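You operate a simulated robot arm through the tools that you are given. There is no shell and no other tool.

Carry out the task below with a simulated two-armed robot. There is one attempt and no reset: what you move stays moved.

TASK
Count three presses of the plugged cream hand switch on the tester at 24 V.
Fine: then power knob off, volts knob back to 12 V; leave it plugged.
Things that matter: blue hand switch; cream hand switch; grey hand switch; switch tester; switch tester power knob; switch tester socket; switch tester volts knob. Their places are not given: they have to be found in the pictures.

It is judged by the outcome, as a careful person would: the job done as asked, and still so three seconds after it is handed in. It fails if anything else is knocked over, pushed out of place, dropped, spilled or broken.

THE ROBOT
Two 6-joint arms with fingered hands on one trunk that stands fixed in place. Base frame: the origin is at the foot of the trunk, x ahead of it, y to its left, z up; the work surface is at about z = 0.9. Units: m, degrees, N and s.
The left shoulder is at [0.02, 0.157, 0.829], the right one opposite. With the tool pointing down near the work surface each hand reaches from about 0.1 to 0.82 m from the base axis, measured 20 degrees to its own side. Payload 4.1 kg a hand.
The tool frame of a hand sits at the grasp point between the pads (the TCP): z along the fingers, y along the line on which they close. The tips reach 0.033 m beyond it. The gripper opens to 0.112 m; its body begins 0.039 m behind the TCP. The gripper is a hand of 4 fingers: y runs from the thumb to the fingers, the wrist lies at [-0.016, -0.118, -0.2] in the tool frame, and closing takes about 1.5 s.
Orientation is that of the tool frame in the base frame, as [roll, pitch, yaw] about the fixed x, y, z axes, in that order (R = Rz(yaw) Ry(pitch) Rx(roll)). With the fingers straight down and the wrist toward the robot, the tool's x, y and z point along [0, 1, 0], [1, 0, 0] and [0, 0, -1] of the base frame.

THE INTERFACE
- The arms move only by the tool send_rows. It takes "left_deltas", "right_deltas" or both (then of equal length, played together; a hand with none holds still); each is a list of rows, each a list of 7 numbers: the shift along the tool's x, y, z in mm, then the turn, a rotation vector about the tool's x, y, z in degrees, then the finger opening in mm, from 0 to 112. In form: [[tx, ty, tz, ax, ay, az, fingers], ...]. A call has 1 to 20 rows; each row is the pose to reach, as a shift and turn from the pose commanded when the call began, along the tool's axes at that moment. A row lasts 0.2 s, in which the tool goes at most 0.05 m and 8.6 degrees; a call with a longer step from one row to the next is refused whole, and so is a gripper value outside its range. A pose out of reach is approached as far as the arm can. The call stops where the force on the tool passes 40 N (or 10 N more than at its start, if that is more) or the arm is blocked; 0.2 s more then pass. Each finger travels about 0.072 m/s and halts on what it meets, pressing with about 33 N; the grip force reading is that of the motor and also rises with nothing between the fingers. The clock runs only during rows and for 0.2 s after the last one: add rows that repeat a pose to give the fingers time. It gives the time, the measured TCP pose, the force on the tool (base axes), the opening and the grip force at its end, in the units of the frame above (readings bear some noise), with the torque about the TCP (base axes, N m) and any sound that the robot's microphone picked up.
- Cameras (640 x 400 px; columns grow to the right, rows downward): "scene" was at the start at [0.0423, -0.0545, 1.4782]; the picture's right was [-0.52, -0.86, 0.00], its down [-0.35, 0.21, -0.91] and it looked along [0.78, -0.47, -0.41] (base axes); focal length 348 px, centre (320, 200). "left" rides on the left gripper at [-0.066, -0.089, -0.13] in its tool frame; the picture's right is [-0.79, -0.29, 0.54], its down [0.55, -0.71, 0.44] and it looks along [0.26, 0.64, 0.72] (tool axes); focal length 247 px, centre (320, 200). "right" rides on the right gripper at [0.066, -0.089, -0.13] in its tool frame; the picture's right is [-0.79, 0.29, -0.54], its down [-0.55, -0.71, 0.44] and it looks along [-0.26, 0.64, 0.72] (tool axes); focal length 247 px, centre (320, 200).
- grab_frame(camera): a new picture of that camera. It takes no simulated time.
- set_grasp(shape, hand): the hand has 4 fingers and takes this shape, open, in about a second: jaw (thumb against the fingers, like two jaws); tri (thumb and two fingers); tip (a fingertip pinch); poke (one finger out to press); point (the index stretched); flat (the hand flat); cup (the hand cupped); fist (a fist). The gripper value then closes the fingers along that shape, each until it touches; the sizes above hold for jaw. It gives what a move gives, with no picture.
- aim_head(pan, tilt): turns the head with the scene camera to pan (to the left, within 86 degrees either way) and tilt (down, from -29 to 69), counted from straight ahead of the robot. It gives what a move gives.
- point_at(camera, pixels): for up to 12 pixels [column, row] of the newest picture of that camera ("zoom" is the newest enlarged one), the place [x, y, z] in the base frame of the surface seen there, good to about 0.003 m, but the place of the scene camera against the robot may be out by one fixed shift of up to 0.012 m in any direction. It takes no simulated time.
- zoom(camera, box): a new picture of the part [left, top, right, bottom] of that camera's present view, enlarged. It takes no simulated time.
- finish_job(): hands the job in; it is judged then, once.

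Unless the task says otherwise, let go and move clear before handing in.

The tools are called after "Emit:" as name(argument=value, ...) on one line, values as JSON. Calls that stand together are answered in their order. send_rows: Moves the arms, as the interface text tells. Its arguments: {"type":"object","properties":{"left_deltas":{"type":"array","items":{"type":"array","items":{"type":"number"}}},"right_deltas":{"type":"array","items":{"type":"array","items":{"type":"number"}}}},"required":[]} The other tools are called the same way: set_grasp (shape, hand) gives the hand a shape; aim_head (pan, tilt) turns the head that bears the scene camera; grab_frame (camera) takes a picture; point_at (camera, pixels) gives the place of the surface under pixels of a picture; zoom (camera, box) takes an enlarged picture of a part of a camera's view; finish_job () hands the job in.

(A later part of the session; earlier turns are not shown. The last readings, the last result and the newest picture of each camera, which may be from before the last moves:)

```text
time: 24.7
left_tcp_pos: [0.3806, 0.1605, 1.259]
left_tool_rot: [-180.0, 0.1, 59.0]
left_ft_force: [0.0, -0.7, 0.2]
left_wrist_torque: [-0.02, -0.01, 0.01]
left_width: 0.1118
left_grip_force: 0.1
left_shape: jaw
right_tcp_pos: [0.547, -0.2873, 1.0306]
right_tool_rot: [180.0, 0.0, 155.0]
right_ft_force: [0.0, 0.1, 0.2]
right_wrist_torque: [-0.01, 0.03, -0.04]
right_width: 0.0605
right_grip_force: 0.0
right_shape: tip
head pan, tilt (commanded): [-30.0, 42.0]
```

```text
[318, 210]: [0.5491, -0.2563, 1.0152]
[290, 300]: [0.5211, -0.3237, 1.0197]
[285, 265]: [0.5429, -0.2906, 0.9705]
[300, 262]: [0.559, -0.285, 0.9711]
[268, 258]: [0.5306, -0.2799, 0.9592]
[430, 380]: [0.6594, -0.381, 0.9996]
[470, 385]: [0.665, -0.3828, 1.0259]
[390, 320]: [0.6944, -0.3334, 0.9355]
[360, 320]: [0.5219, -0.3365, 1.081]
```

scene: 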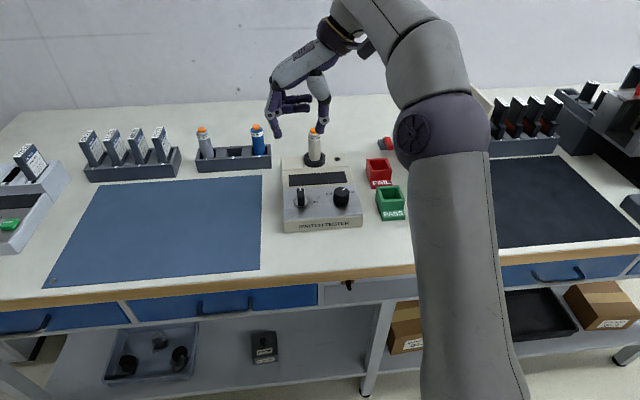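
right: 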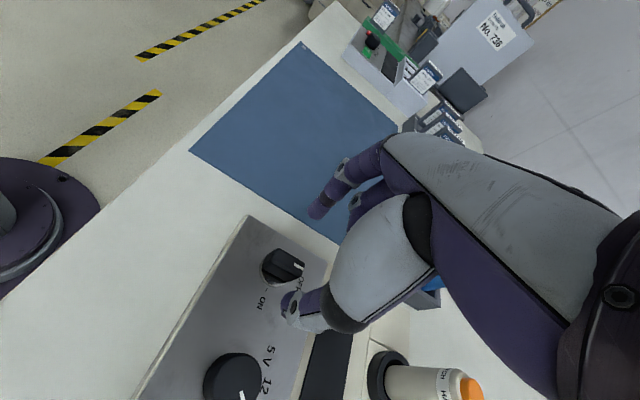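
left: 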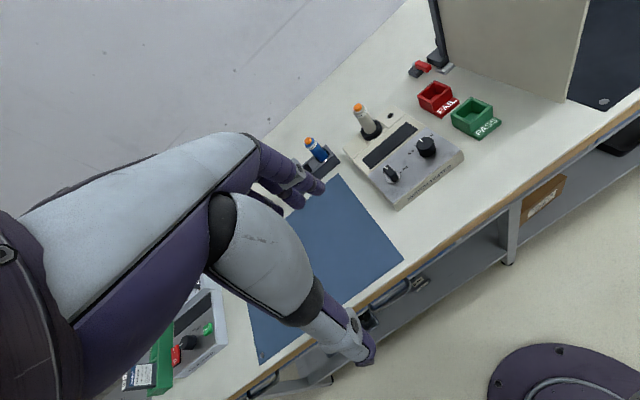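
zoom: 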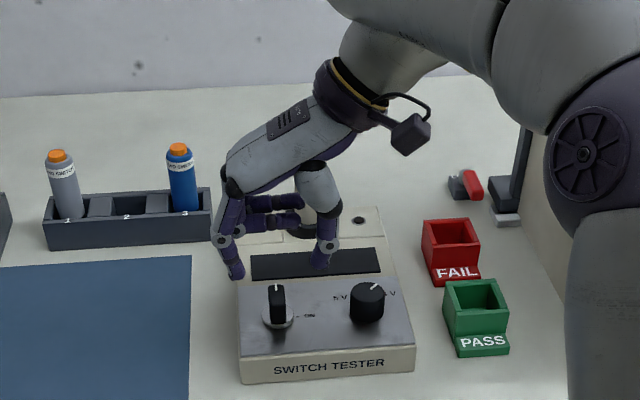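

The curled fingers reach only x≈0.58, about 8 cm short of the cream switch. I'll lower to TCP z≈0.977 so the pinch straddles the power bar, then verify.

Emit:
send_rows(right_deltas=[[0, 0, 12, 0, 0, 0, 60], [0, 0, 24, 0, 0, 0, 60], [0, 0, 36, 0, 0, 0, 60], [0, 0, 46, 0, 0, 0, 60], [0, 0, 53, 0, 0, 0, 60], [0, 0, 53, 0, 0, 0, 60]])

Emit:
zoom(camera="right", box=[220, 170, 380, 340])

Emit:
zoom(camera="scene", box=[260, 110, 380, 240])

```text
time: 26.1
left_tcp_pos: [0.3805, 0.1586, 1.2586]
left_tool_rot: [180.0, 0.0, 59.0]
left_ft_force: [0.3, -0.3, 0.0]
left_wrist_torque: [0.02, 0.0, 0.02]
left_width: 0.1118
left_grip_force: 0.0
left_shape: jaw
right_tcp_pos: [0.5475, -0.2879, 0.978]
right_tool_rot: [-180.0, 0.0, 155.0]
right_ft_force: [-0.6, 0.1, 0.8]
right_wrist_torque: [-0.02, -0.05, 0.02]
right_width: 0.0605
right_grip_force: 0.1
right_shape: tip
head pan, tilt (commanded): [-30.0, 42.0]
```

```text
2.35 times, centred on (300, 255) of right
```

zoom: 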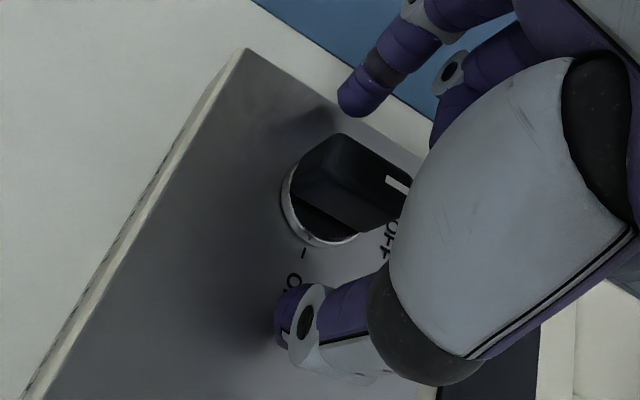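

```text
3.08 times, centred on (320, 175) of scene
```

zoom: 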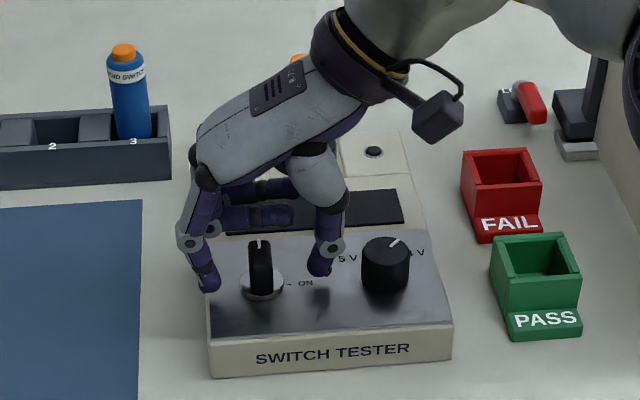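

The bar sits between the index (360,95) and thumb (300,300), centred within a few mm. I'll close the pinch on it.

Emit:
send_rows(right_deltas=[[0, 0, 0, 0, 0, 0, 45], [0, 0, 0, 0, 0, 0, 30], [0, 0, 0, 0, 0, 0, 20], [0, 0, 0, 0, 0, 0, 10], [0, 0, 0, 0, 0, 0, 5], [0, 0, 0, 0, 0, 0, 5], [0, 0, 0, 0, 0, 0, 5]])

Emit:
zoom(camera="right", box=[220, 170, 380, 340])

Emit:
zoom(camera="scene", box=[260, 110, 380, 240])

```text
time: 27.7
left_tcp_pos: [0.3804, 0.1583, 1.2576]
left_tool_rot: [-180.0, -0.1, 59.0]
left_ft_force: [0.2, 0.3, -0.7]
left_wrist_torque: [0.04, -0.03, -0.01]
left_width: 0.1116
left_grip_force: 0.0
left_shape: jaw
right_tcp_pos: [0.5476, -0.2879, 0.9793]
right_tool_rot: [-180.0, 0.0, 155.0]
right_ft_force: [0.9, 4.0, -1.8]
right_wrist_torque: [0.28, -0.1, -0.11]
right_width: 0.0101
right_grip_force: 32.9
right_shape: tip
head pan, tilt (commanded): [-30.0, 42.0]
```

```text
2.35 times, centred on (300, 255) of right
```

zoom: 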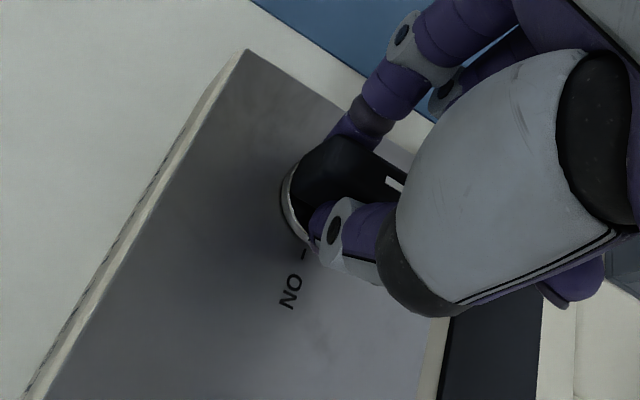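

```text
3.08 times, centred on (320, 175) of scene
```

zoom: 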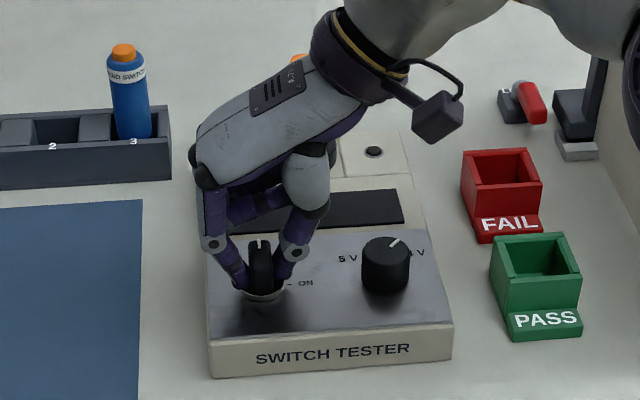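

Gripped cleanly with only ~4 N of side force. The curled fingers will sweep over the volts knob (top z≈0.967) during the turn, so I'll check their height first.

Emit:
point_at(camera="zoom", pixels=[[240, 210], [265, 200], [240, 222], [275, 212], [310, 215], [300, 250], [330, 150], [262, 245], [255, 190]])

Emit:
point_at(camera="right", pixels=[[465, 290], [455, 285], [460, 297], [470, 280], [410, 205]])

```text
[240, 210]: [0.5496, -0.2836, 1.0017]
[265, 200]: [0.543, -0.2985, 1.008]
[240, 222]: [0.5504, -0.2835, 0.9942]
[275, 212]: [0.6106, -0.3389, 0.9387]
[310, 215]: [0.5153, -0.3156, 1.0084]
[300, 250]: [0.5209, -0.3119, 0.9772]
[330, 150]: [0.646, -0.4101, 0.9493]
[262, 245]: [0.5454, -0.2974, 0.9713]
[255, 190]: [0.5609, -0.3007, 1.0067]
```

```text
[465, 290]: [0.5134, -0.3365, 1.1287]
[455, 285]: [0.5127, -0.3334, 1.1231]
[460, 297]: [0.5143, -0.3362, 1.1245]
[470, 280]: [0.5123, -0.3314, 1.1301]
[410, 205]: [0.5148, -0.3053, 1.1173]
```

The curled fingers' lowest point is z≈0.99, about 25 mm above the volts knob. I'll turn the power knob 90° clockwise about its axis.

Emit:
send_rows(right_deltas=[[0.2, -0.7, 0, 0, 0, 7.5, 5], [0.4, -1.3, 0, 0, 0, 15, 5], [0.8, -1.8, 0, 0, 0, 22.5, 5], [1.2, -2.4, 0, 0, 0, 30, 5], [1.6, -2.8, 0, 0, 0, 37.5, 5], [2.2, -3.2, 0, 0, 0, 45, 5], [2.8, -3.6, 0, 0, 0, 52.5, 5], [3.4, -3.8, 0, 0, 0, 60, 5], [4, -4, 0, 0, 0, 67.5, 5], [4.7, -4.1, 0, 0, 0, 75, 5], [5.3, -4.1, 0, 0, 0, 82.5, 5], [6, -4, 0, 0, 0, 90, 5], [6, -4, 0, 0, 0, 90, 5]])

Emit:
zoom(camera="right", box=[220, 130, 380, 330])

Emit:
zoom(camera="scene", box=[260, 110, 380, 240])

```text
time: 30.5
left_tcp_pos: [0.3805, 0.1605, 1.2583]
left_tool_rot: [180.0, 0.0, 59.0]
left_ft_force: [0.0, -0.8, 0.7]
left_wrist_torque: [-0.03, 0.01, 0.01]
left_width: 0.1118
left_grip_force: 0.1
left_shape: jaw
right_tcp_pos: [0.5424, -0.2879, 0.9791]
right_tool_rot: [179.9, -0.2, 65.1]
right_ft_force: [16.2, 16.9, 2.7]
right_wrist_torque: [0.42, -0.74, 0.22]
right_width: 0.0105
right_grip_force: 33.2
right_shape: tip
head pan, tilt (commanded): [-30.0, 42.0]
```

```text
2.00 times, centred on (300, 230) of right
```

zoom: 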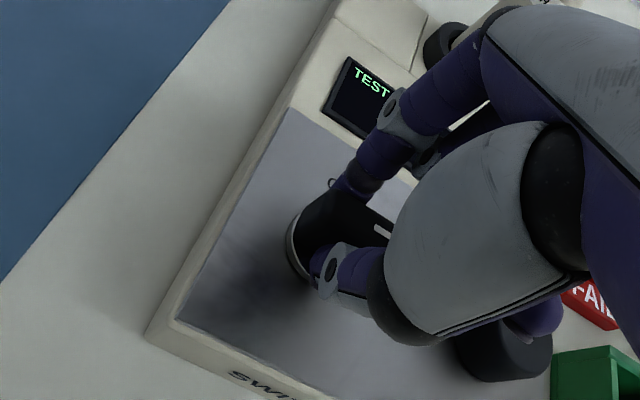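

```text
3.08 times, centred on (320, 175) of scene
```

zoom: 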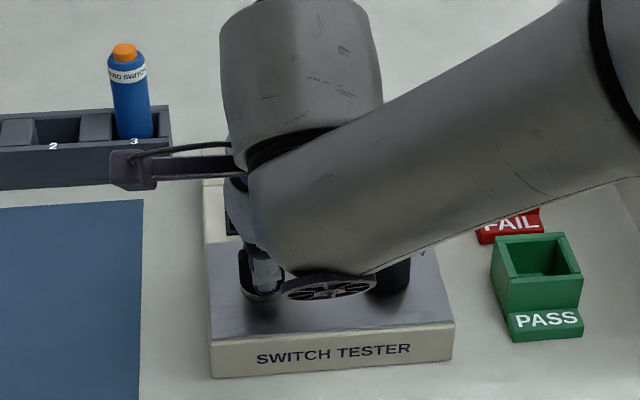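

The display lit up ("TEST" at (372,80) in the hand view), so power is on, and the tester outline hasn't moved. I'll release the knob and rise.

Emit:
send_rows(right_deltas=[[0, 0, 0, 0, 0, 0, 20], [0, 0, 0, 0, 0, 0, 40], [0, 0, 0, 0, 0, 0, 60], [0, 0, 0, 0, 0, 0, 60], [0, 0, -15, 0, 0, 0, 60], [0, 0, -40, 0, 0, 0, 60], [0, 0, -70, 0, 0, 0, 60], [0, 0, -100, 0, 0, 0, 60], [0, 0, -130, 0, 0, 0, 60], [0, 0, -160, 0, 0, 0, 60], [0, 0, -160, 0, 0, 0, 60]])

Emit:
grab_frame(camera="right")

Emit:
grab_frame(camera="scene")

```text
time: 32.9
left_tcp_pos: [0.3797, 0.1599, 1.2592]
left_tool_rot: [-180.0, 0.1, 59.0]
left_ft_force: [-0.5, 0.5, -0.6]
left_wrist_torque: [0.01, 0.01, -0.04]
left_width: 0.1116
left_grip_force: 0.0
left_shape: jaw
right_tcp_pos: [0.5389, -0.2885, 1.1387]
right_tool_rot: [179.9, 0.0, 65.0]
right_ft_force: [0.4, 0.6, 0.4]
right_wrist_torque: [-0.02, 0.0, 0.0]
right_width: 0.0596
right_grip_force: 0.0
right_shape: tip
head pan, tilt (commanded): [-30.0, 42.0]
```

```text
taken
```

right: 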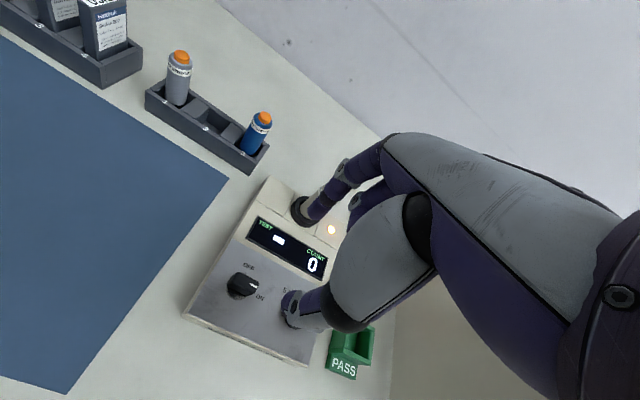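

```text
taken
```

scene: 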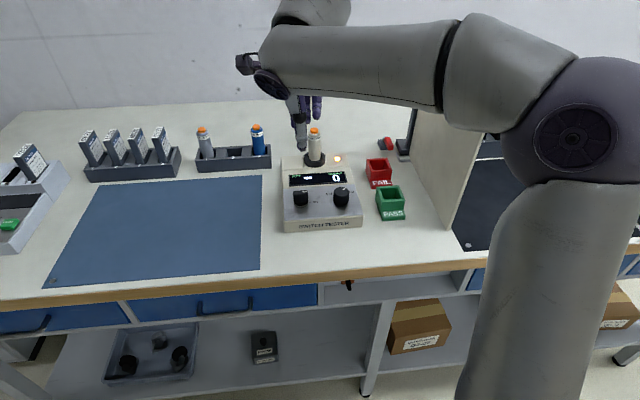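

The display now shows TEST and COUNT 0, and the lamp at (338,158) is lit. I'll zoom to confirm the readout and both knob positions.

Emit:
zoom(camera="scene", box=[275, 120, 375, 235])

Emit:
zoom(camera="right", box=[180, 180, 360, 370])

```text
3.48 times, centred on (325, 178) of scene
```

zoom: 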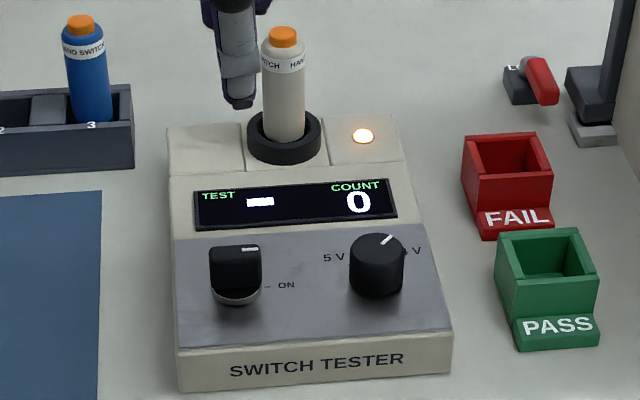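

```text
2.11 times, centred on (270, 275) of right
```

zoom: 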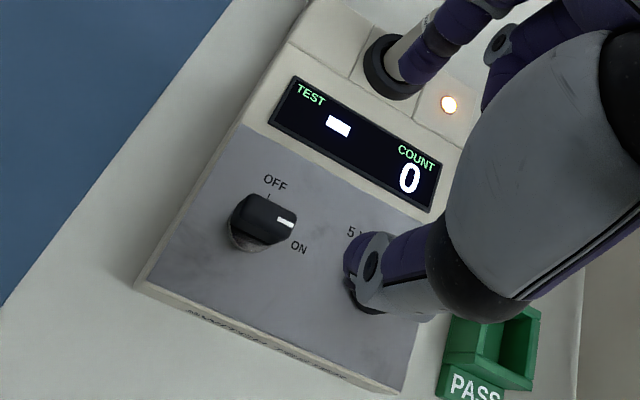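

Power is on, the volts line is at 24 V and COUNT is 0. I'll put the right hand in the poke shape here in free air and find where its fingertip is.

Emit:
set_grasp(shape="poke", hand="right")

Emit:
grab_frame(camera="right")

Emit:
zoom(camera="scene", box=[230, 30, 390, 210])

```text
time: 33.8
left_tcp_pos: [0.3803, 0.1594, 1.2574]
left_tool_rot: [179.9, 0.1, 59.0]
left_ft_force: [-1.2, 0.1, 0.5]
left_wrist_torque: [-0.01, 0.01, 0.0]
left_width: 0.1117
left_grip_force: 0.1
left_shape: jaw
right_tcp_pos: [0.5396, -0.2896, 1.1385]
right_tool_rot: [-180.0, 0.0, 65.0]
right_ft_force: [-0.6, -0.4, 0.6]
right_wrist_torque: [-0.03, -0.03, 0.0]
right_width: 0.0002
right_grip_force: 0.1
right_shape: poke
head pan, tilt (commanded): [-30.0, 42.0]
```

```text
taken
```

right: 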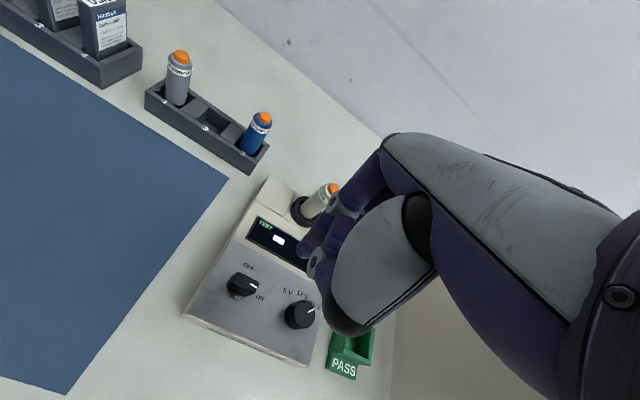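

```text
2.22 times, centred on (310, 120) of scene
```

zoom: 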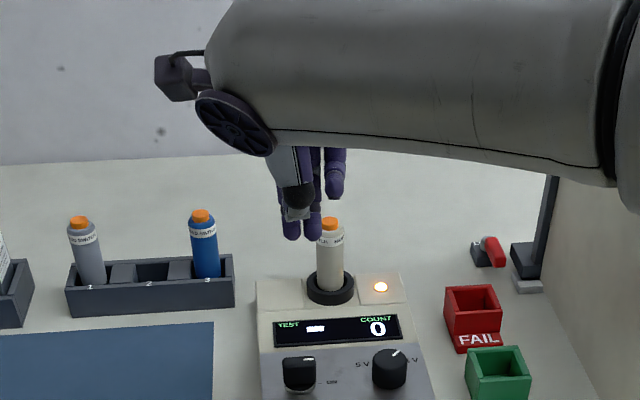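

In poke shape the tip area is near (305,250) in the hand picture; I'll zoom to tell which finger sticks out and measure it.

Emit:
zoom(camera="right", box=[270, 160, 400, 290])

Emit:
point_at(camera="right", pixels=[[304, 252], [303, 245], [313, 268], [335, 235], [320, 240], [345, 210], [312, 258], [340, 220], [310, 240], [330, 225]])

Emit:
point_at(camera="zoom", pixels=[[170, 360]])

```text
3.08 times, centred on (335, 225) of right
```

zoom: 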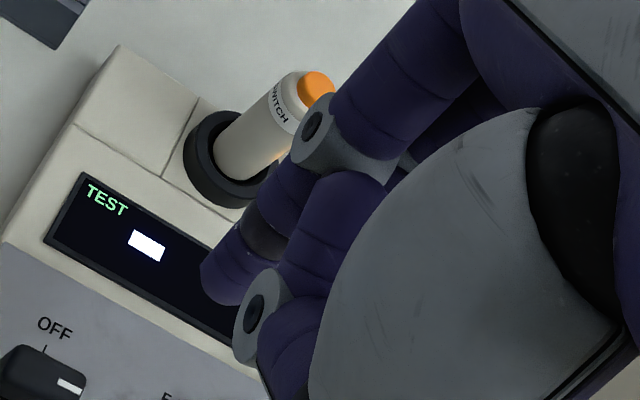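

```text
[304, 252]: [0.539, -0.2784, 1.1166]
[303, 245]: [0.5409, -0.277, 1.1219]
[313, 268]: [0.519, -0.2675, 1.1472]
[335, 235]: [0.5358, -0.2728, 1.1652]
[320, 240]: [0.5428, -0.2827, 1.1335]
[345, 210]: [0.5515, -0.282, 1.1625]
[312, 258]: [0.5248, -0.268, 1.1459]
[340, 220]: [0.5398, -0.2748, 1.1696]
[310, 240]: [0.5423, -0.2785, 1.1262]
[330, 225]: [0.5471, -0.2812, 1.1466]
```

```text
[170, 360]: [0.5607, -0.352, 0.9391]
```

The index tip surface is at (0.539,-0.278,1.117), i.e. about (5, 0, 25) mm from the TCP in tool axes. I want to be sure no other finger is lower, so I'll zoom in from the scene.

Emit:
zoom(camera="scene", box=[280, 85, 350, 150])

Emit:
point_at(camera="zoom", pixels=[[195, 330], [115, 330], [270, 150], [100, 260], [190, 250], [120, 300], [190, 310], [330, 320]])

```text
6.15 times, centred on (315, 118) of scene
```

zoom: 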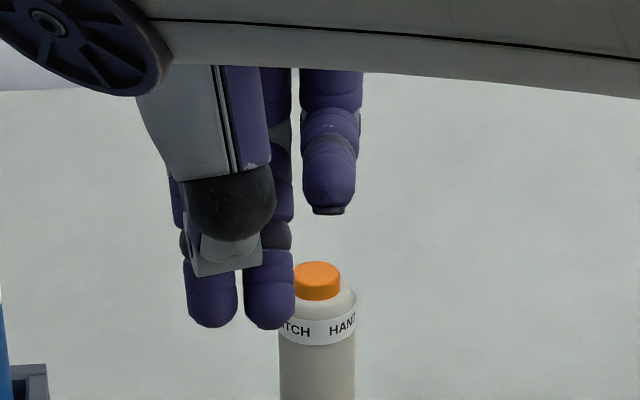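

```text
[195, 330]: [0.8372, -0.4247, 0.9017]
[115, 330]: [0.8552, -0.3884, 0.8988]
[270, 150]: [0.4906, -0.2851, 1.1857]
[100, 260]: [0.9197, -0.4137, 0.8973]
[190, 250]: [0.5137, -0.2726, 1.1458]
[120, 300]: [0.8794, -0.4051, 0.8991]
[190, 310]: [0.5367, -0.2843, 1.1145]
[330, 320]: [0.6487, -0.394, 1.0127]
```

Two fingertips hang at equal height here (zoom (210,300) and (268,300)). I'll measure both and also look at the "point" shape as an alternative.

Emit:
point_at(camera="zoom", pixels=[[210, 300], [210, 322], [268, 300], [270, 325], [328, 190], [230, 260], [215, 275], [270, 265]])

Emit:
set_grasp(shape="point", hand="right")

Emit:
zoom(camera="scene", box=[270, 75, 360, 155])

Emit:
zoom(camera="right", box=[230, 130, 420, 330])

```text
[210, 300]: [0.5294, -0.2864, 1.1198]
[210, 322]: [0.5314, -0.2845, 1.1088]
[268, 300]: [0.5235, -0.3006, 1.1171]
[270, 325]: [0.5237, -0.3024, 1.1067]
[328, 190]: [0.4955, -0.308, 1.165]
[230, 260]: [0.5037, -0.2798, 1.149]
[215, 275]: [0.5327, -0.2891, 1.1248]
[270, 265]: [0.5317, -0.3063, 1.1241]
```

```text
time: 34.7
left_tcp_pos: [0.3791, 0.1595, 1.2578]
left_tool_rot: [180.0, -0.1, 59.0]
left_ft_force: [0.1, 0.2, -0.1]
left_wrist_torque: [0.01, 0.05, 0.01]
left_width: 0.1115
left_grip_force: 0.1
left_shape: jaw
right_tcp_pos: [0.5401, -0.2893, 1.1397]
right_tool_rot: [180.0, -0.1, 65.0]
right_ft_force: [-0.7, -0.3, -0.2]
right_wrist_torque: [-0.01, -0.02, 0.0]
right_width: 0.0001
right_grip_force: 0.1
right_shape: point
head pan, tilt (commanded): [-30.0, 42.0]
```

```text
5.00 times, centred on (315, 115) of scene
```

zoom: 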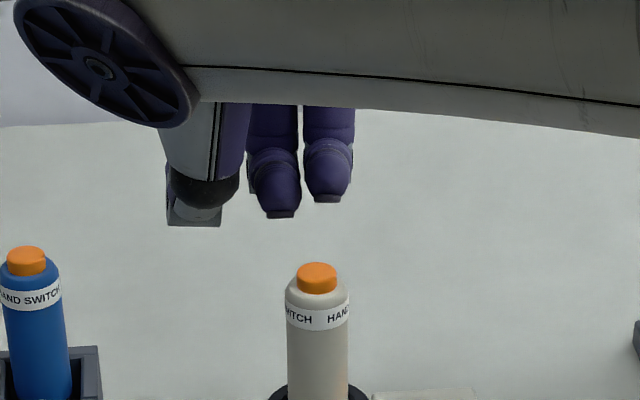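

```text
2.00 times, centred on (325, 230) of right
```

zoom: 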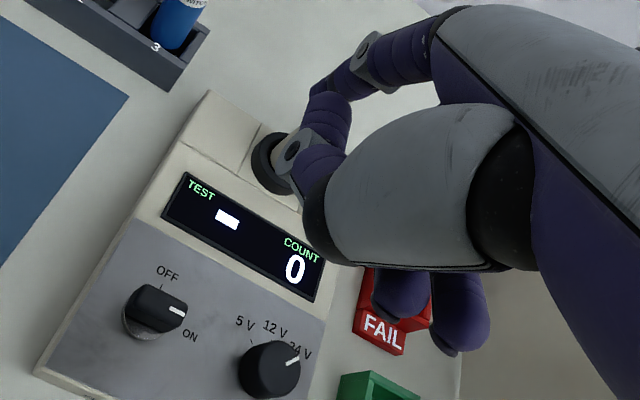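

"Point" stretches the index forward rather than down, so poke is the better press shape (index and a neighbour tip downward). I'll go back to poke and move to hover over the orange button at about (0.6655,-0.385), with the tip roughly 3 cm above it.

Emit:
set_grasp(shape="poke", hand="right")

Emit:
send_rows(right_deltas=[[-5, 19, 0, 0, 0, 0, 0], [-10, 38, 0, 0, 0, 0, 0], [-15, 57, 0, 0, 0, 0, 0], [-20, 76, 0, 0, 0, 0, 0], [-25, 95, 0, 0, 0, 0, 0], [-30, 114, 0, 0, 0, 0, 0], [-35, 133, 0, 0, 0, 0, 0], [-40, 152, 0, 0, 0, 0, 0], [-40, 152, 15, 0, 0, 0, 0], [-40, 152, 35, 0, 0, 0, 0], [-40, 152, 50, 0, 0, 0, 0], [-40, 152, 50, 0, 0, 0, 0]])

Emit:
grab_frame(camera="right")

Emit:
zoom(camera="scene", box=[260, 60, 380, 200])

```text
time: 35.6
left_tcp_pos: [0.3812, 0.1589, 1.2579]
left_tool_rot: [-180.0, 0.0, 59.2]
left_ft_force: [-0.2, 0.2, 0.4]
left_wrist_torque: [-0.01, -0.01, 0.02]
left_width: 0.1117
left_grip_force: 0.0
left_shape: jaw
right_tcp_pos: [0.5403, -0.2896, 1.1403]
right_tool_rot: [-179.9, 0.1, 65.1]
right_ft_force: [0.2, -1.1, -0.6]
right_wrist_torque: [-0.02, 0.0, 0.04]
right_width: 0.0002
right_grip_force: 0.1
right_shape: poke
head pan, tilt (commanded): [-30.0, 42.0]
```

```text
time: 38.2
left_tcp_pos: [0.3796, 0.1594, 1.2572]
left_tool_rot: [180.0, -0.1, 59.0]
left_ft_force: [-0.3, -0.6, 0.1]
left_wrist_torque: [-0.02, -0.03, -0.02]
left_width: 0.1118
left_grip_force: 0.0
left_shape: jaw
right_tcp_pos: [0.6605, -0.3883, 1.0886]
right_tool_rot: [180.0, 0.1, 65.0]
right_ft_force: [0.1, -0.4, 0.8]
right_wrist_torque: [-0.01, -0.02, -0.01]
right_width: 0.0
right_grip_force: 0.0
right_shape: poke
head pan, tilt (commanded): [-30.0, 42.0]
```

```text
taken
```

right: 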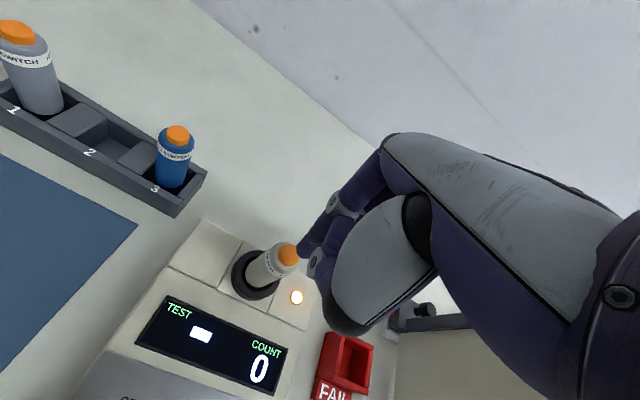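

```text
2.86 times, centred on (320, 130) of scene
```

zoom: 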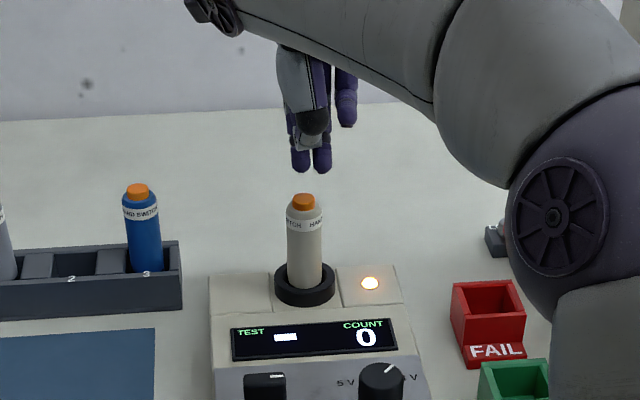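

In the scene zoom the index tip (300,165) is almost straight above the button (303,200), with the second finger beside it. I'll measure tip and button in the hand camera for the depth direction.

Emit:
zoom(camera="right", box=[260, 190, 360, 290])

Emit:
point_at(camera="zoom", pixels=[[175, 265], [180, 250], [150, 230], [270, 215], [260, 235], [280, 250], [255, 210], [330, 310], [240, 240], [195, 245]])

```text
4.00 times, centred on (310, 240) of right
```

zoom: 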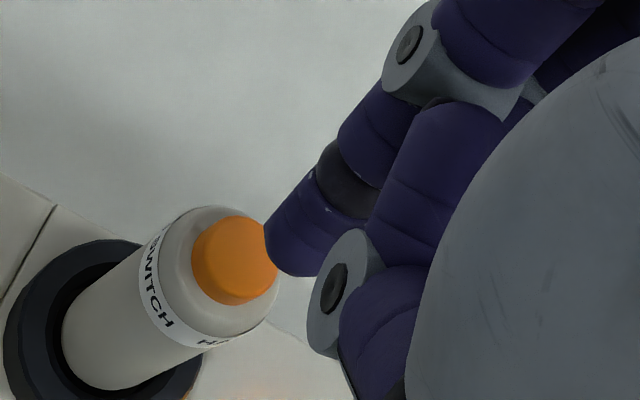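

```text
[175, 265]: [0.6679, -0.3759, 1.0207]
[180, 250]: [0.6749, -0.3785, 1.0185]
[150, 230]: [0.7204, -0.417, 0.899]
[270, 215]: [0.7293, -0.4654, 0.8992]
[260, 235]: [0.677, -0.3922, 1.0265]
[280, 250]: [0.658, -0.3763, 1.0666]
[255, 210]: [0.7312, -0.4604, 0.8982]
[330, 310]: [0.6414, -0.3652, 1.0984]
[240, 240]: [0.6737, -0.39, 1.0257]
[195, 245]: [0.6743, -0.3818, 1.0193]
```

I need the button-top centre in these same coordinates; I'll sample its rim and more points on the fingertip.

Emit:
point_at(camera="zoom", pixels=[[245, 260], [225, 292], [270, 265], [222, 225], [248, 295], [205, 250], [275, 240], [270, 255], [300, 270], [320, 265], [290, 230], [265, 225]])

```text
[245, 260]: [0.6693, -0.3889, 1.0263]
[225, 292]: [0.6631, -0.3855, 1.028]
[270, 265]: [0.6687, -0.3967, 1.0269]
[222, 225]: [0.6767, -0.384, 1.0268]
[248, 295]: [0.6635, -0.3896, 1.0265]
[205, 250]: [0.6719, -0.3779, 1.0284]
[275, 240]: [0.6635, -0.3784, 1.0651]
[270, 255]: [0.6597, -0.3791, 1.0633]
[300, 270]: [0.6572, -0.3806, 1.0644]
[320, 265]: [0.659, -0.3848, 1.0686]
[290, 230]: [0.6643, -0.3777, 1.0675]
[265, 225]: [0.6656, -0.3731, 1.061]
```

Button-top centre ≈ (0.668,-0.387); index axis ≈ (0.664,-0.385). I'll shift about 4.5 mm along tool y and -1.5 mm along x, descend 24 mm, and look again from both cameras.

Emit:
send_rows(right_deltas=[[-1, 2.5, 0, 0, 0, 0, 0], [-1.5, 4.5, 0, 0, 0, 0, 0], [-1.5, 4.5, 8, 0, 0, 0, 0], [-1.5, 4.5, 16, 0, 0, 0, 0], [-1.5, 4.5, 24, 0, 0, 0, 0], [-1.5, 4.5, 24, 0, 0, 0, 0]])

Emit:
zoom(camera="right", box=[260, 190, 360, 290])

Emit:
zoom(camera="scene", box=[285, 90, 345, 150])

```text
time: 39.6
left_tcp_pos: [0.3808, 0.1589, 1.257]
left_tool_rot: [180.0, 0.0, 59.0]
left_ft_force: [-0.7, 0.2, -0.6]
left_wrist_torque: [-0.02, 0.03, 0.01]
left_width: 0.1118
left_grip_force: 0.1
left_shape: jaw
right_tcp_pos: [0.6652, -0.393, 1.0644]
right_tool_rot: [179.9, 0.0, 64.9]
right_ft_force: [-0.2, -0.4, 0.2]
right_wrist_torque: [0.0, -0.01, 0.01]
right_width: 0.0001
right_grip_force: 0.1
right_shape: poke
head pan, tilt (commanded): [-30.0, 42.0]
```

```text
4.00 times, centred on (310, 240) of right
```

zoom: 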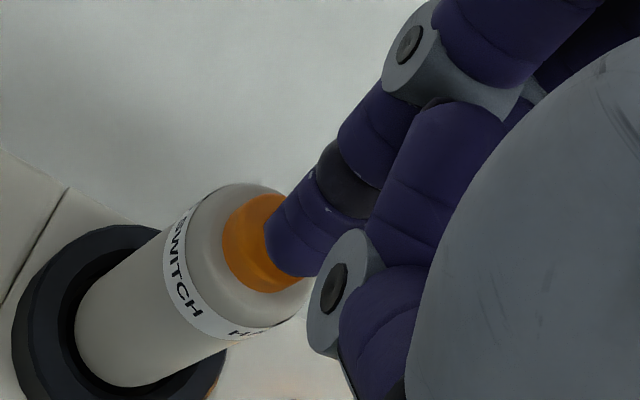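

```text
6.67 times, centred on (315, 120) of scene
```

zoom: 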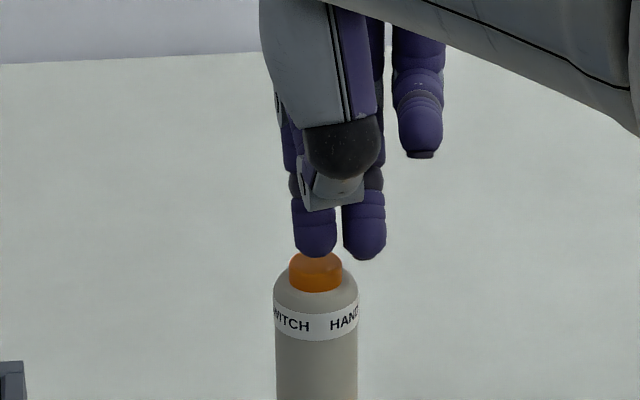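

Index tip column (315) now matches the button's (316) in the scene, and the hand view shows it over the orange cap. I'll inch down 8 mm and read the force.

Emit:
send_rows(right_deltas=[[0, 0, 2, 0, 0, 0, 0], [0, 0, 4, 0, 0, 0, 0], [0, 0, 6, 0, 0, 0, 0], [0, 0, 8, 0, 0, 0, 0]])

Emit:
zoom(camera="scene", box=[285, 90, 345, 150])

Emit:
zoom(camera="right", box=[260, 190, 360, 290])

```text
time: 40.6
left_tcp_pos: [0.3789, 0.1601, 1.2577]
left_tool_rot: [-180.0, 0.0, 59.0]
left_ft_force: [0.3, -0.3, 0.7]
left_wrist_torque: [0.01, -0.02, -0.01]
left_width: 0.112
left_grip_force: 0.1
left_shape: jaw
right_tcp_pos: [0.6639, -0.3917, 1.0566]
right_tool_rot: [179.9, 0.0, 64.9]
right_ft_force: [-0.5, -0.7, 2.8]
right_wrist_torque: [0.04, -0.05, 0.0]
right_width: 0.0
right_grip_force: 0.0
right_shape: poke
head pan, tilt (commanded): [-30.0, 42.0]
heard: click
```

```text
6.67 times, centred on (315, 120) of scene
```

zoom: 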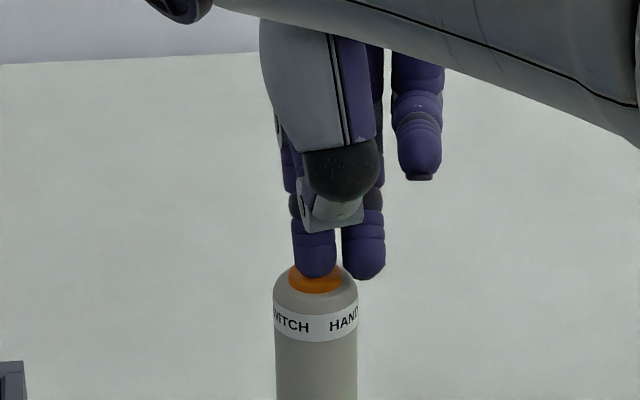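

```text
4.00 times, centred on (310, 240) of right
```

zoom: 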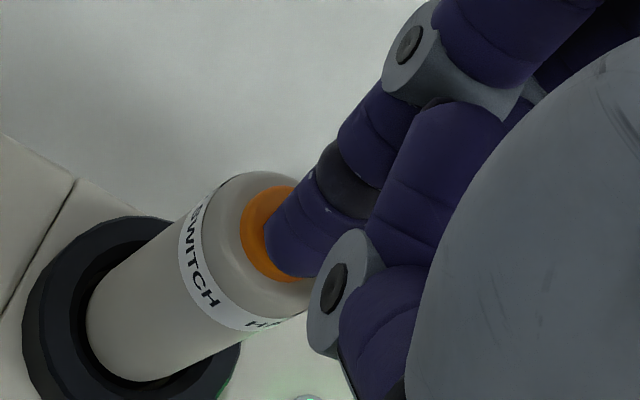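

A click was heard with a light 2.8 N, so the button went down. I'll check the display before releasing.

Emit:
zoom(camera="scene", box=[275, 120, 375, 235])

```text
3.48 times, centred on (325, 178) of scene
```

zoom: 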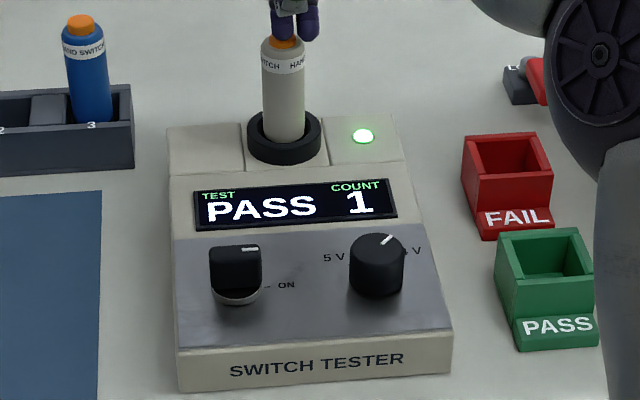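

The display reads PASS, COUNT 1, and the lamp turned green. I'll release upward 10 mm and verify that the count holds at 1.

Emit:
send_rows(right_deltas=[[0, 0, -3, 0, 0, 0, 0], [0, 0, -6, 0, 0, 0, 0], [0, 0, -10, 0, 0, 0, 0], [0, 0, -10, 0, 0, 0, 0]])

Emit:
zoom(camera="scene", box=[275, 100, 375, 235])

```text
time: 41.6
left_tcp_pos: [0.3802, 0.1591, 1.2574]
left_tool_rot: [-180.0, 0.0, 59.0]
left_ft_force: [0.2, 0.0, -0.3]
left_wrist_torque: [0.0, 0.0, 0.02]
left_width: 0.1119
left_grip_force: 0.1
left_shape: jaw
right_tcp_pos: [0.6656, -0.3916, 1.0674]
right_tool_rot: [180.0, 0.0, 65.0]
right_ft_force: [-0.3, -0.3, 0.0]
right_wrist_torque: [0.01, -0.03, -0.01]
right_width: 0.0
right_grip_force: 0.0
right_shape: poke
head pan, tilt (commanded): [-30.0, 42.0]
```

```text
2.96 times, centred on (325, 168) of scene
```

zoom: 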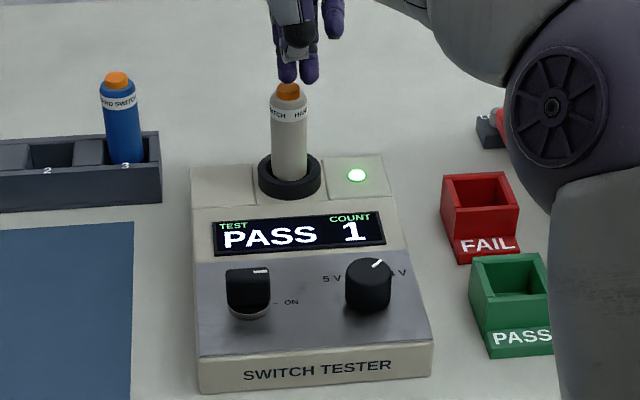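

Count holds at 1 with the button released. I'll make the second press: down 10 mm and back up, then read the display.

Emit:
send_rows(right_deltas=[[0, 0, 3, 0, 0, 0, 0], [0, 0, 6, 0, 0, 0, 0], [0, 0, 8, 0, 0, 0, 0], [0, 0, 10, 0, 0, 0, 0], [0, 0, 10, 0, 0, 0, 0], [0, 0, 6, 0, 0, 0, 0], [0, 0, 2, 0, 0, 0, 0], [0, 0, 0, 0, 0, 0, 0], [0, 0, 0, 0, 0, 0, 0]])

Emit:
zoom(camera="scene", box=[275, 100, 375, 235])

```text
time: 43.6
left_tcp_pos: [0.38, 0.1588, 1.2585]
left_tool_rot: [180.0, 0.0, 59.1]
left_ft_force: [-1.1, -0.2, 0.4]
left_wrist_torque: [0.0, 0.0, 0.0]
left_width: 0.1118
left_grip_force: 0.0
left_shape: jaw
right_tcp_pos: [0.6646, -0.3927, 1.0666]
right_tool_rot: [-180.0, 0.1, 65.0]
right_ft_force: [-0.4, -0.4, 0.6]
right_wrist_torque: [-0.02, 0.02, 0.0]
right_width: 0.0001
right_grip_force: 0.0
right_shape: poke
head pan, tilt (commanded): [-30.0, 42.0]
heard: click
```

```text
2.96 times, centred on (325, 168) of scene
```

zoom: 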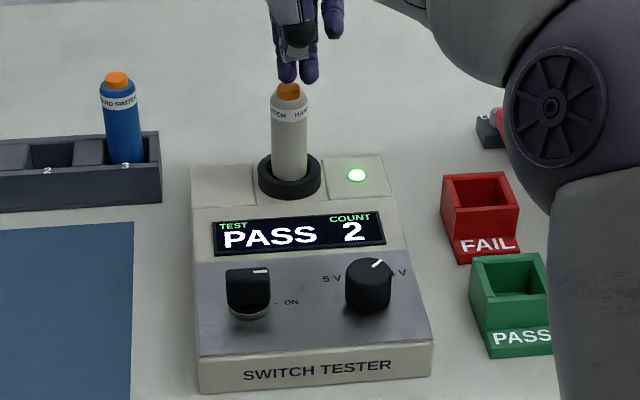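

COUNT reads 2 after one click. Now the third and last press, with the same motion.

Emit:
send_rows(right_deltas=[[0, 0, 3, 0, 0, 0, 0], [0, 0, 6, 0, 0, 0, 0], [0, 0, 8, 0, 0, 0, 0], [0, 0, 10, 0, 0, 0, 0], [0, 0, 10, 0, 0, 0, 0], [0, 0, 6, 0, 0, 0, 0], [0, 0, 2, 0, 0, 0, 0], [0, 0, 0, 0, 0, 0, 0], [0, 0, 0, 0, 0, 0, 0]])

Emit:
zoom(camera="scene", box=[275, 100, 375, 235])

```text
time: 45.6
left_tcp_pos: [0.3807, 0.1596, 1.2569]
left_tool_rot: [180.0, 0.0, 58.9]
left_ft_force: [-1.0, -0.1, 0.6]
left_wrist_torque: [0.03, -0.02, 0.03]
left_width: 0.1122
left_grip_force: 0.0
left_shape: jaw
right_tcp_pos: [0.6654, -0.3932, 1.0656]
right_tool_rot: [-180.0, 0.1, 64.9]
right_ft_force: [0.5, 0.6, 0.1]
right_wrist_torque: [-0.01, 0.0, 0.01]
right_width: 0.0
right_grip_force: 0.1
right_shape: poke
head pan, tilt (commanded): [-30.0, 42.0]
heard: click
```

```text
2.96 times, centred on (325, 168) of scene
```

zoom: 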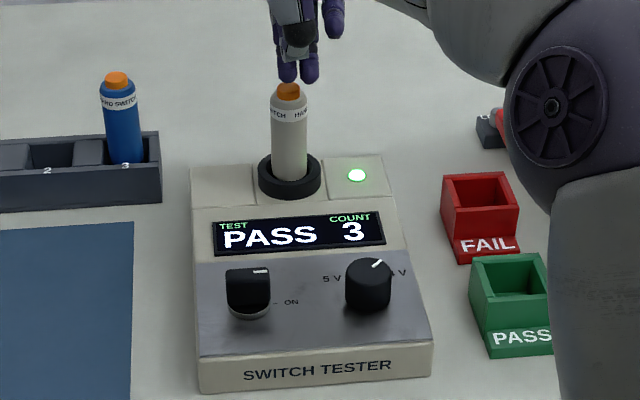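

COUNT 3 with PASS at 24 V: the three presses are done. I'll lift straight up, move back over the power knob at height, then switch to the tip shape.

Emit:
send_rows(right_deltas=[[0, 0, -20, 0, 0, 0, 0], [0, 0, -45, 0, 0, 0, 0], [0, 0, -70, 0, 0, 0, 0], [0, 0, -85, 0, 0, 0, 0], [5, -19, -85, 0, 0, 0, 0], [10, -39, -85, 0, 0, 0, 0], [16, -58, -85, 0, 0, 0, 0], [21, -77, -85, 0, 0, 0, 0], [26, -96, -85, 0, 0, 0, 0], [31, -116, -85, 0, 0, 0, 0], [37, -135, -85, 0, 0, 0, 0], [42, -154, -85, 0, 0, 0, 0], [42, -154, -85, 0, 0, 0, 0]])

Emit:
set_grasp(shape="tip", hand="right")

Emit:
grab_frame(camera="right")

Emit:
grab_frame(camera="scene")

```text
time: 48.4
left_tcp_pos: [0.3814, 0.159, 1.2581]
left_tool_rot: [-180.0, 0.0, 59.0]
left_ft_force: [0.5, 0.1, -0.1]
left_wrist_torque: [0.0, -0.02, 0.02]
left_width: 0.1119
left_grip_force: 0.1
left_shape: jaw
right_tcp_pos: [0.5428, -0.2906, 1.1512]
right_tool_rot: [-179.9, 0.0, 64.9]
right_ft_force: [0.0, 0.4, 0.5]
right_wrist_torque: [-0.02, -0.01, 0.0]
right_width: 0.0
right_grip_force: 0.0
right_shape: poke
head pan, tilt (commanded): [-30.0, 42.0]
```

```text
time: 49.3
left_tcp_pos: [0.3805, 0.1593, 1.2566]
left_tool_rot: [180.0, 0.1, 59.0]
left_ft_force: [0.6, 0.1, 0.2]
left_wrist_torque: [-0.04, -0.03, 0.02]
left_width: 0.1118
left_grip_force: 0.2
left_shape: jaw
right_tcp_pos: [0.5442, -0.2904, 1.1504]
right_tool_rot: [180.0, 0.0, 65.0]
right_ft_force: [1.0, 0.7, 0.1]
right_wrist_torque: [-0.02, 0.0, 0.0]
right_width: 0.1118
right_grip_force: 0.0
right_shape: tip
head pan, tilt (commanded): [-30.0, 42.0]
```

```text
taken
```

right: 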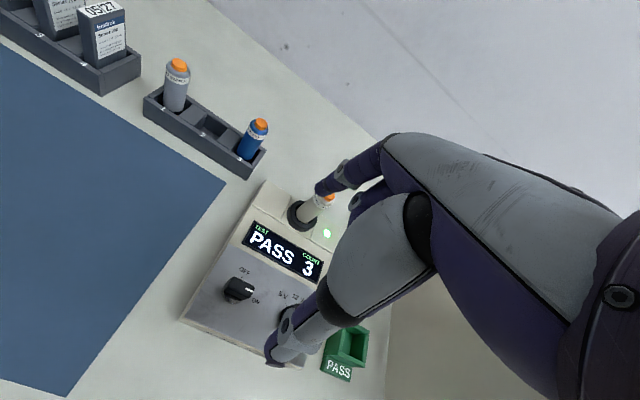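

```text
taken
```

scene: 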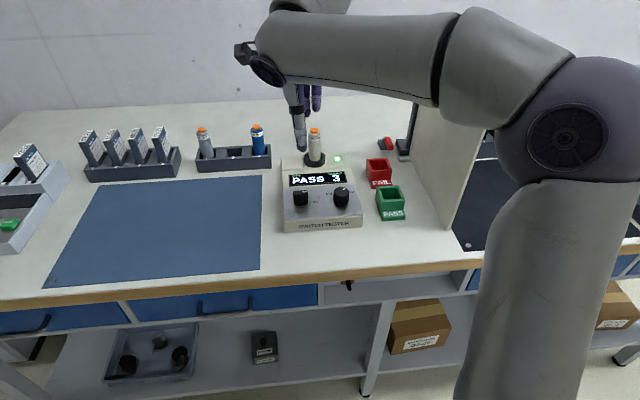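

The hand is in tip shape above the power knob (knob at (240,288) in the hand picture). I'll narrow to 60 mm and descend to z≈1.03 to check alignment.

Emit:
send_rows(right_deltas=[[1.5, 0, 0, 0, 0, 0, 80], [1.5, 0, 0, 0, 0, 0, 60], [1.5, 0, 20, 0, 0, 0, 60], [1.5, 0, 45, 0, 0, 0, 60], [1.5, 0, 70, 0, 0, 0, 60], [1.5, 0, 95, 0, 0, 0, 60], [1.5, 0, 120, 0, 0, 0, 60], [1.5, 0, 120, 0, 0, 0, 60]])

Emit:
grab_frame(camera="right")

Emit:
zoom(camera="right", box=[230, 200, 350, 340])

Emit:
point_at(camera="zoom", pixels=[[200, 200], [250, 200], [300, 215], [230, 230]])

```text
time: 51.1
left_tcp_pos: [0.38, 0.1584, 1.2586]
left_tool_rot: [179.9, 0.1, 59.0]
left_ft_force: [0.3, 0.1, -0.8]
left_wrist_torque: [-0.01, 0.01, -0.01]
left_width: 0.1115
left_grip_force: 0.0
left_shape: jaw
right_tcp_pos: [0.5431, -0.2874, 1.0313]
right_tool_rot: [-180.0, 0.0, 65.1]
right_ft_force: [0.3, 0.5, -1.0]
right_wrist_torque: [-0.02, -0.03, 0.02]
right_width: 0.0605
right_grip_force: 0.0
right_shape: tip
head pan, tilt (commanded): [-30.0, 42.0]
```

```text
taken
```

right: 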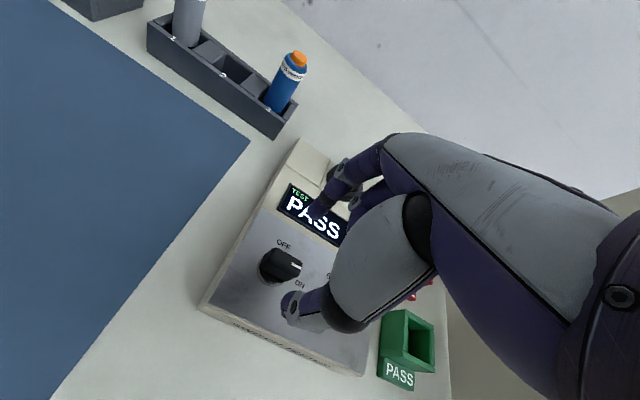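

```text
2.86 times, centred on (290, 270) of right
```

zoom: 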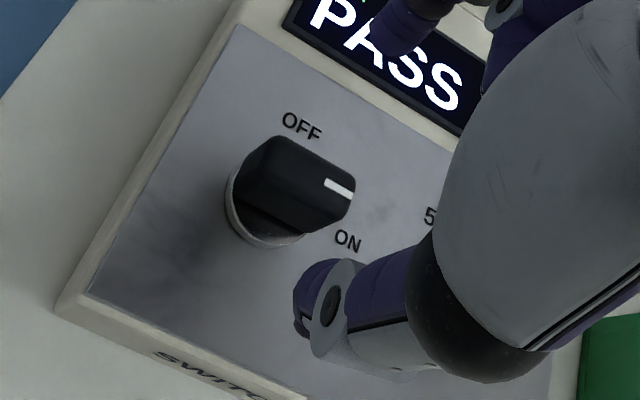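

```text
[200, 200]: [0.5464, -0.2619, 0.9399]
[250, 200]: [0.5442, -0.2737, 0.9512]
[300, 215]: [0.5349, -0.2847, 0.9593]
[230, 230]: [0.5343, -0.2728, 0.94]
```

The bar now points to ON and sits under the pinch. I'll check its top centre once more and then lower around it.

Emit:
point_at(camera="zoom", pixels=[[285, 145], [340, 170], [300, 175], [260, 165], [320, 195], [345, 190]])

Emit:
send_rows(right_deltas=[[0, 0, 12, 0, 0, 0, 60], [0, 0, 24, 0, 0, 0, 60], [0, 0, 36, 0, 0, 0, 60], [0, 0, 46, 0, 0, 0, 60], [0, 0, 53, 0, 0, 0, 60], [0, 0, 53, 0, 0, 0, 60]])

Emit:
zoom(camera="right", box=[230, 180, 370, 330])

Emit:
zoom(camera="scene", box=[260, 110, 380, 240])

```text
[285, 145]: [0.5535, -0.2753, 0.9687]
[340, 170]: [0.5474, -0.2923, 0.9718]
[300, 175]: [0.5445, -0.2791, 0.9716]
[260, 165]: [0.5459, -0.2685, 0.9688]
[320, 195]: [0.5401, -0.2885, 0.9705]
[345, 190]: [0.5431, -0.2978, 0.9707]
```

```text
time: 52.5
left_tcp_pos: [0.3811, 0.1582, 1.2576]
left_tool_rot: [180.0, 0.0, 59.0]
left_ft_force: [-0.3, -0.2, -1.0]
left_wrist_torque: [-0.02, -0.04, 0.02]
left_width: 0.1117
left_grip_force: 0.1
left_shape: jaw
right_tcp_pos: [0.5439, -0.2879, 0.9781]
right_tool_rot: [-179.9, 0.0, 65.0]
right_ft_force: [-0.4, 0.3, 0.8]
right_wrist_torque: [0.01, -0.02, -0.04]
right_width: 0.0607
right_grip_force: 0.1
right_shape: tip
head pan, tilt (commanded): [-30.0, 42.0]
```

```text
2.67 times, centred on (300, 255) of right
```

zoom: 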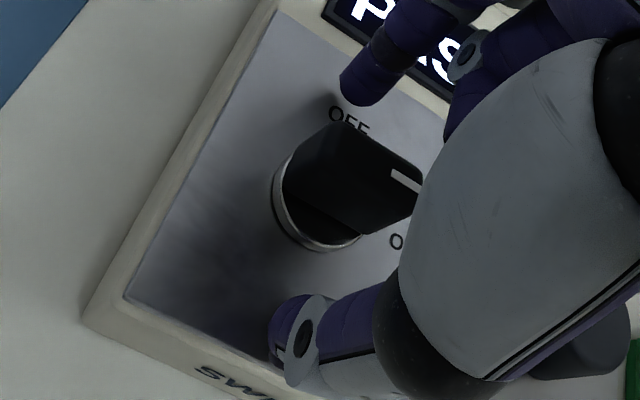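

```text
3.08 times, centred on (320, 175) of scene
```

zoom: 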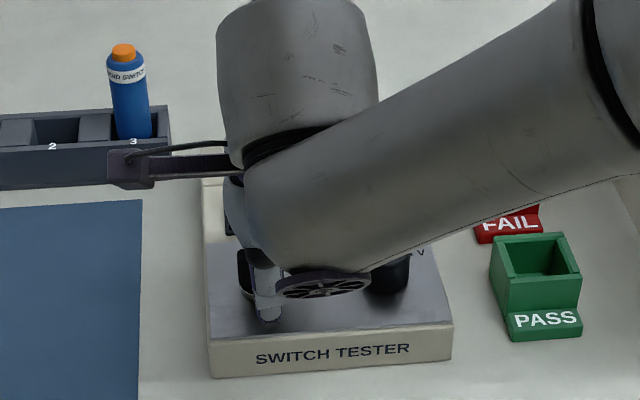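

The bar is straddled well (index at (365,85), thumb at (290,335), bar centre (350,180)). Closing the pinch.

Emit:
send_rows(right_deltas=[[0, 0, 0, 0, 0, 0, 45], [0, 0, 0, 0, 0, 0, 30], [0, 0, 0, 0, 0, 0, 20], [0, 0, 0, 0, 0, 0, 10], [0, 0, 0, 0, 0, 0, 5], [0, 0, 0, 0, 0, 0, 5], [0, 0, 0, 0, 0, 0, 5]])

Emit:
zoom(camera="right", box=[230, 180, 370, 330])

```text
time: 54.1
left_tcp_pos: [0.3806, 0.159, 1.2588]
left_tool_rot: [180.0, 0.0, 59.0]
left_ft_force: [0.5, 0.0, 0.9]
left_wrist_torque: [0.0, 0.02, 0.06]
left_width: 0.1115
left_grip_force: 0.0
left_shape: jaw
right_tcp_pos: [0.5442, -0.2886, 0.9778]
right_tool_rot: [-180.0, 0.0, 65.0]
right_ft_force: [5.3, 3.2, 0.1]
right_wrist_torque: [0.0, -0.45, -0.03]
right_width: 0.01
right_grip_force: 33.0
right_shape: tip
head pan, tilt (commanded): [-30.0, 42.0]
```

```text
2.67 times, centred on (300, 255) of right
```

zoom: 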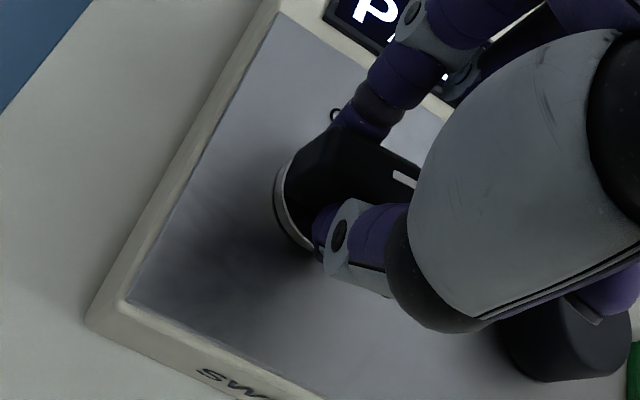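

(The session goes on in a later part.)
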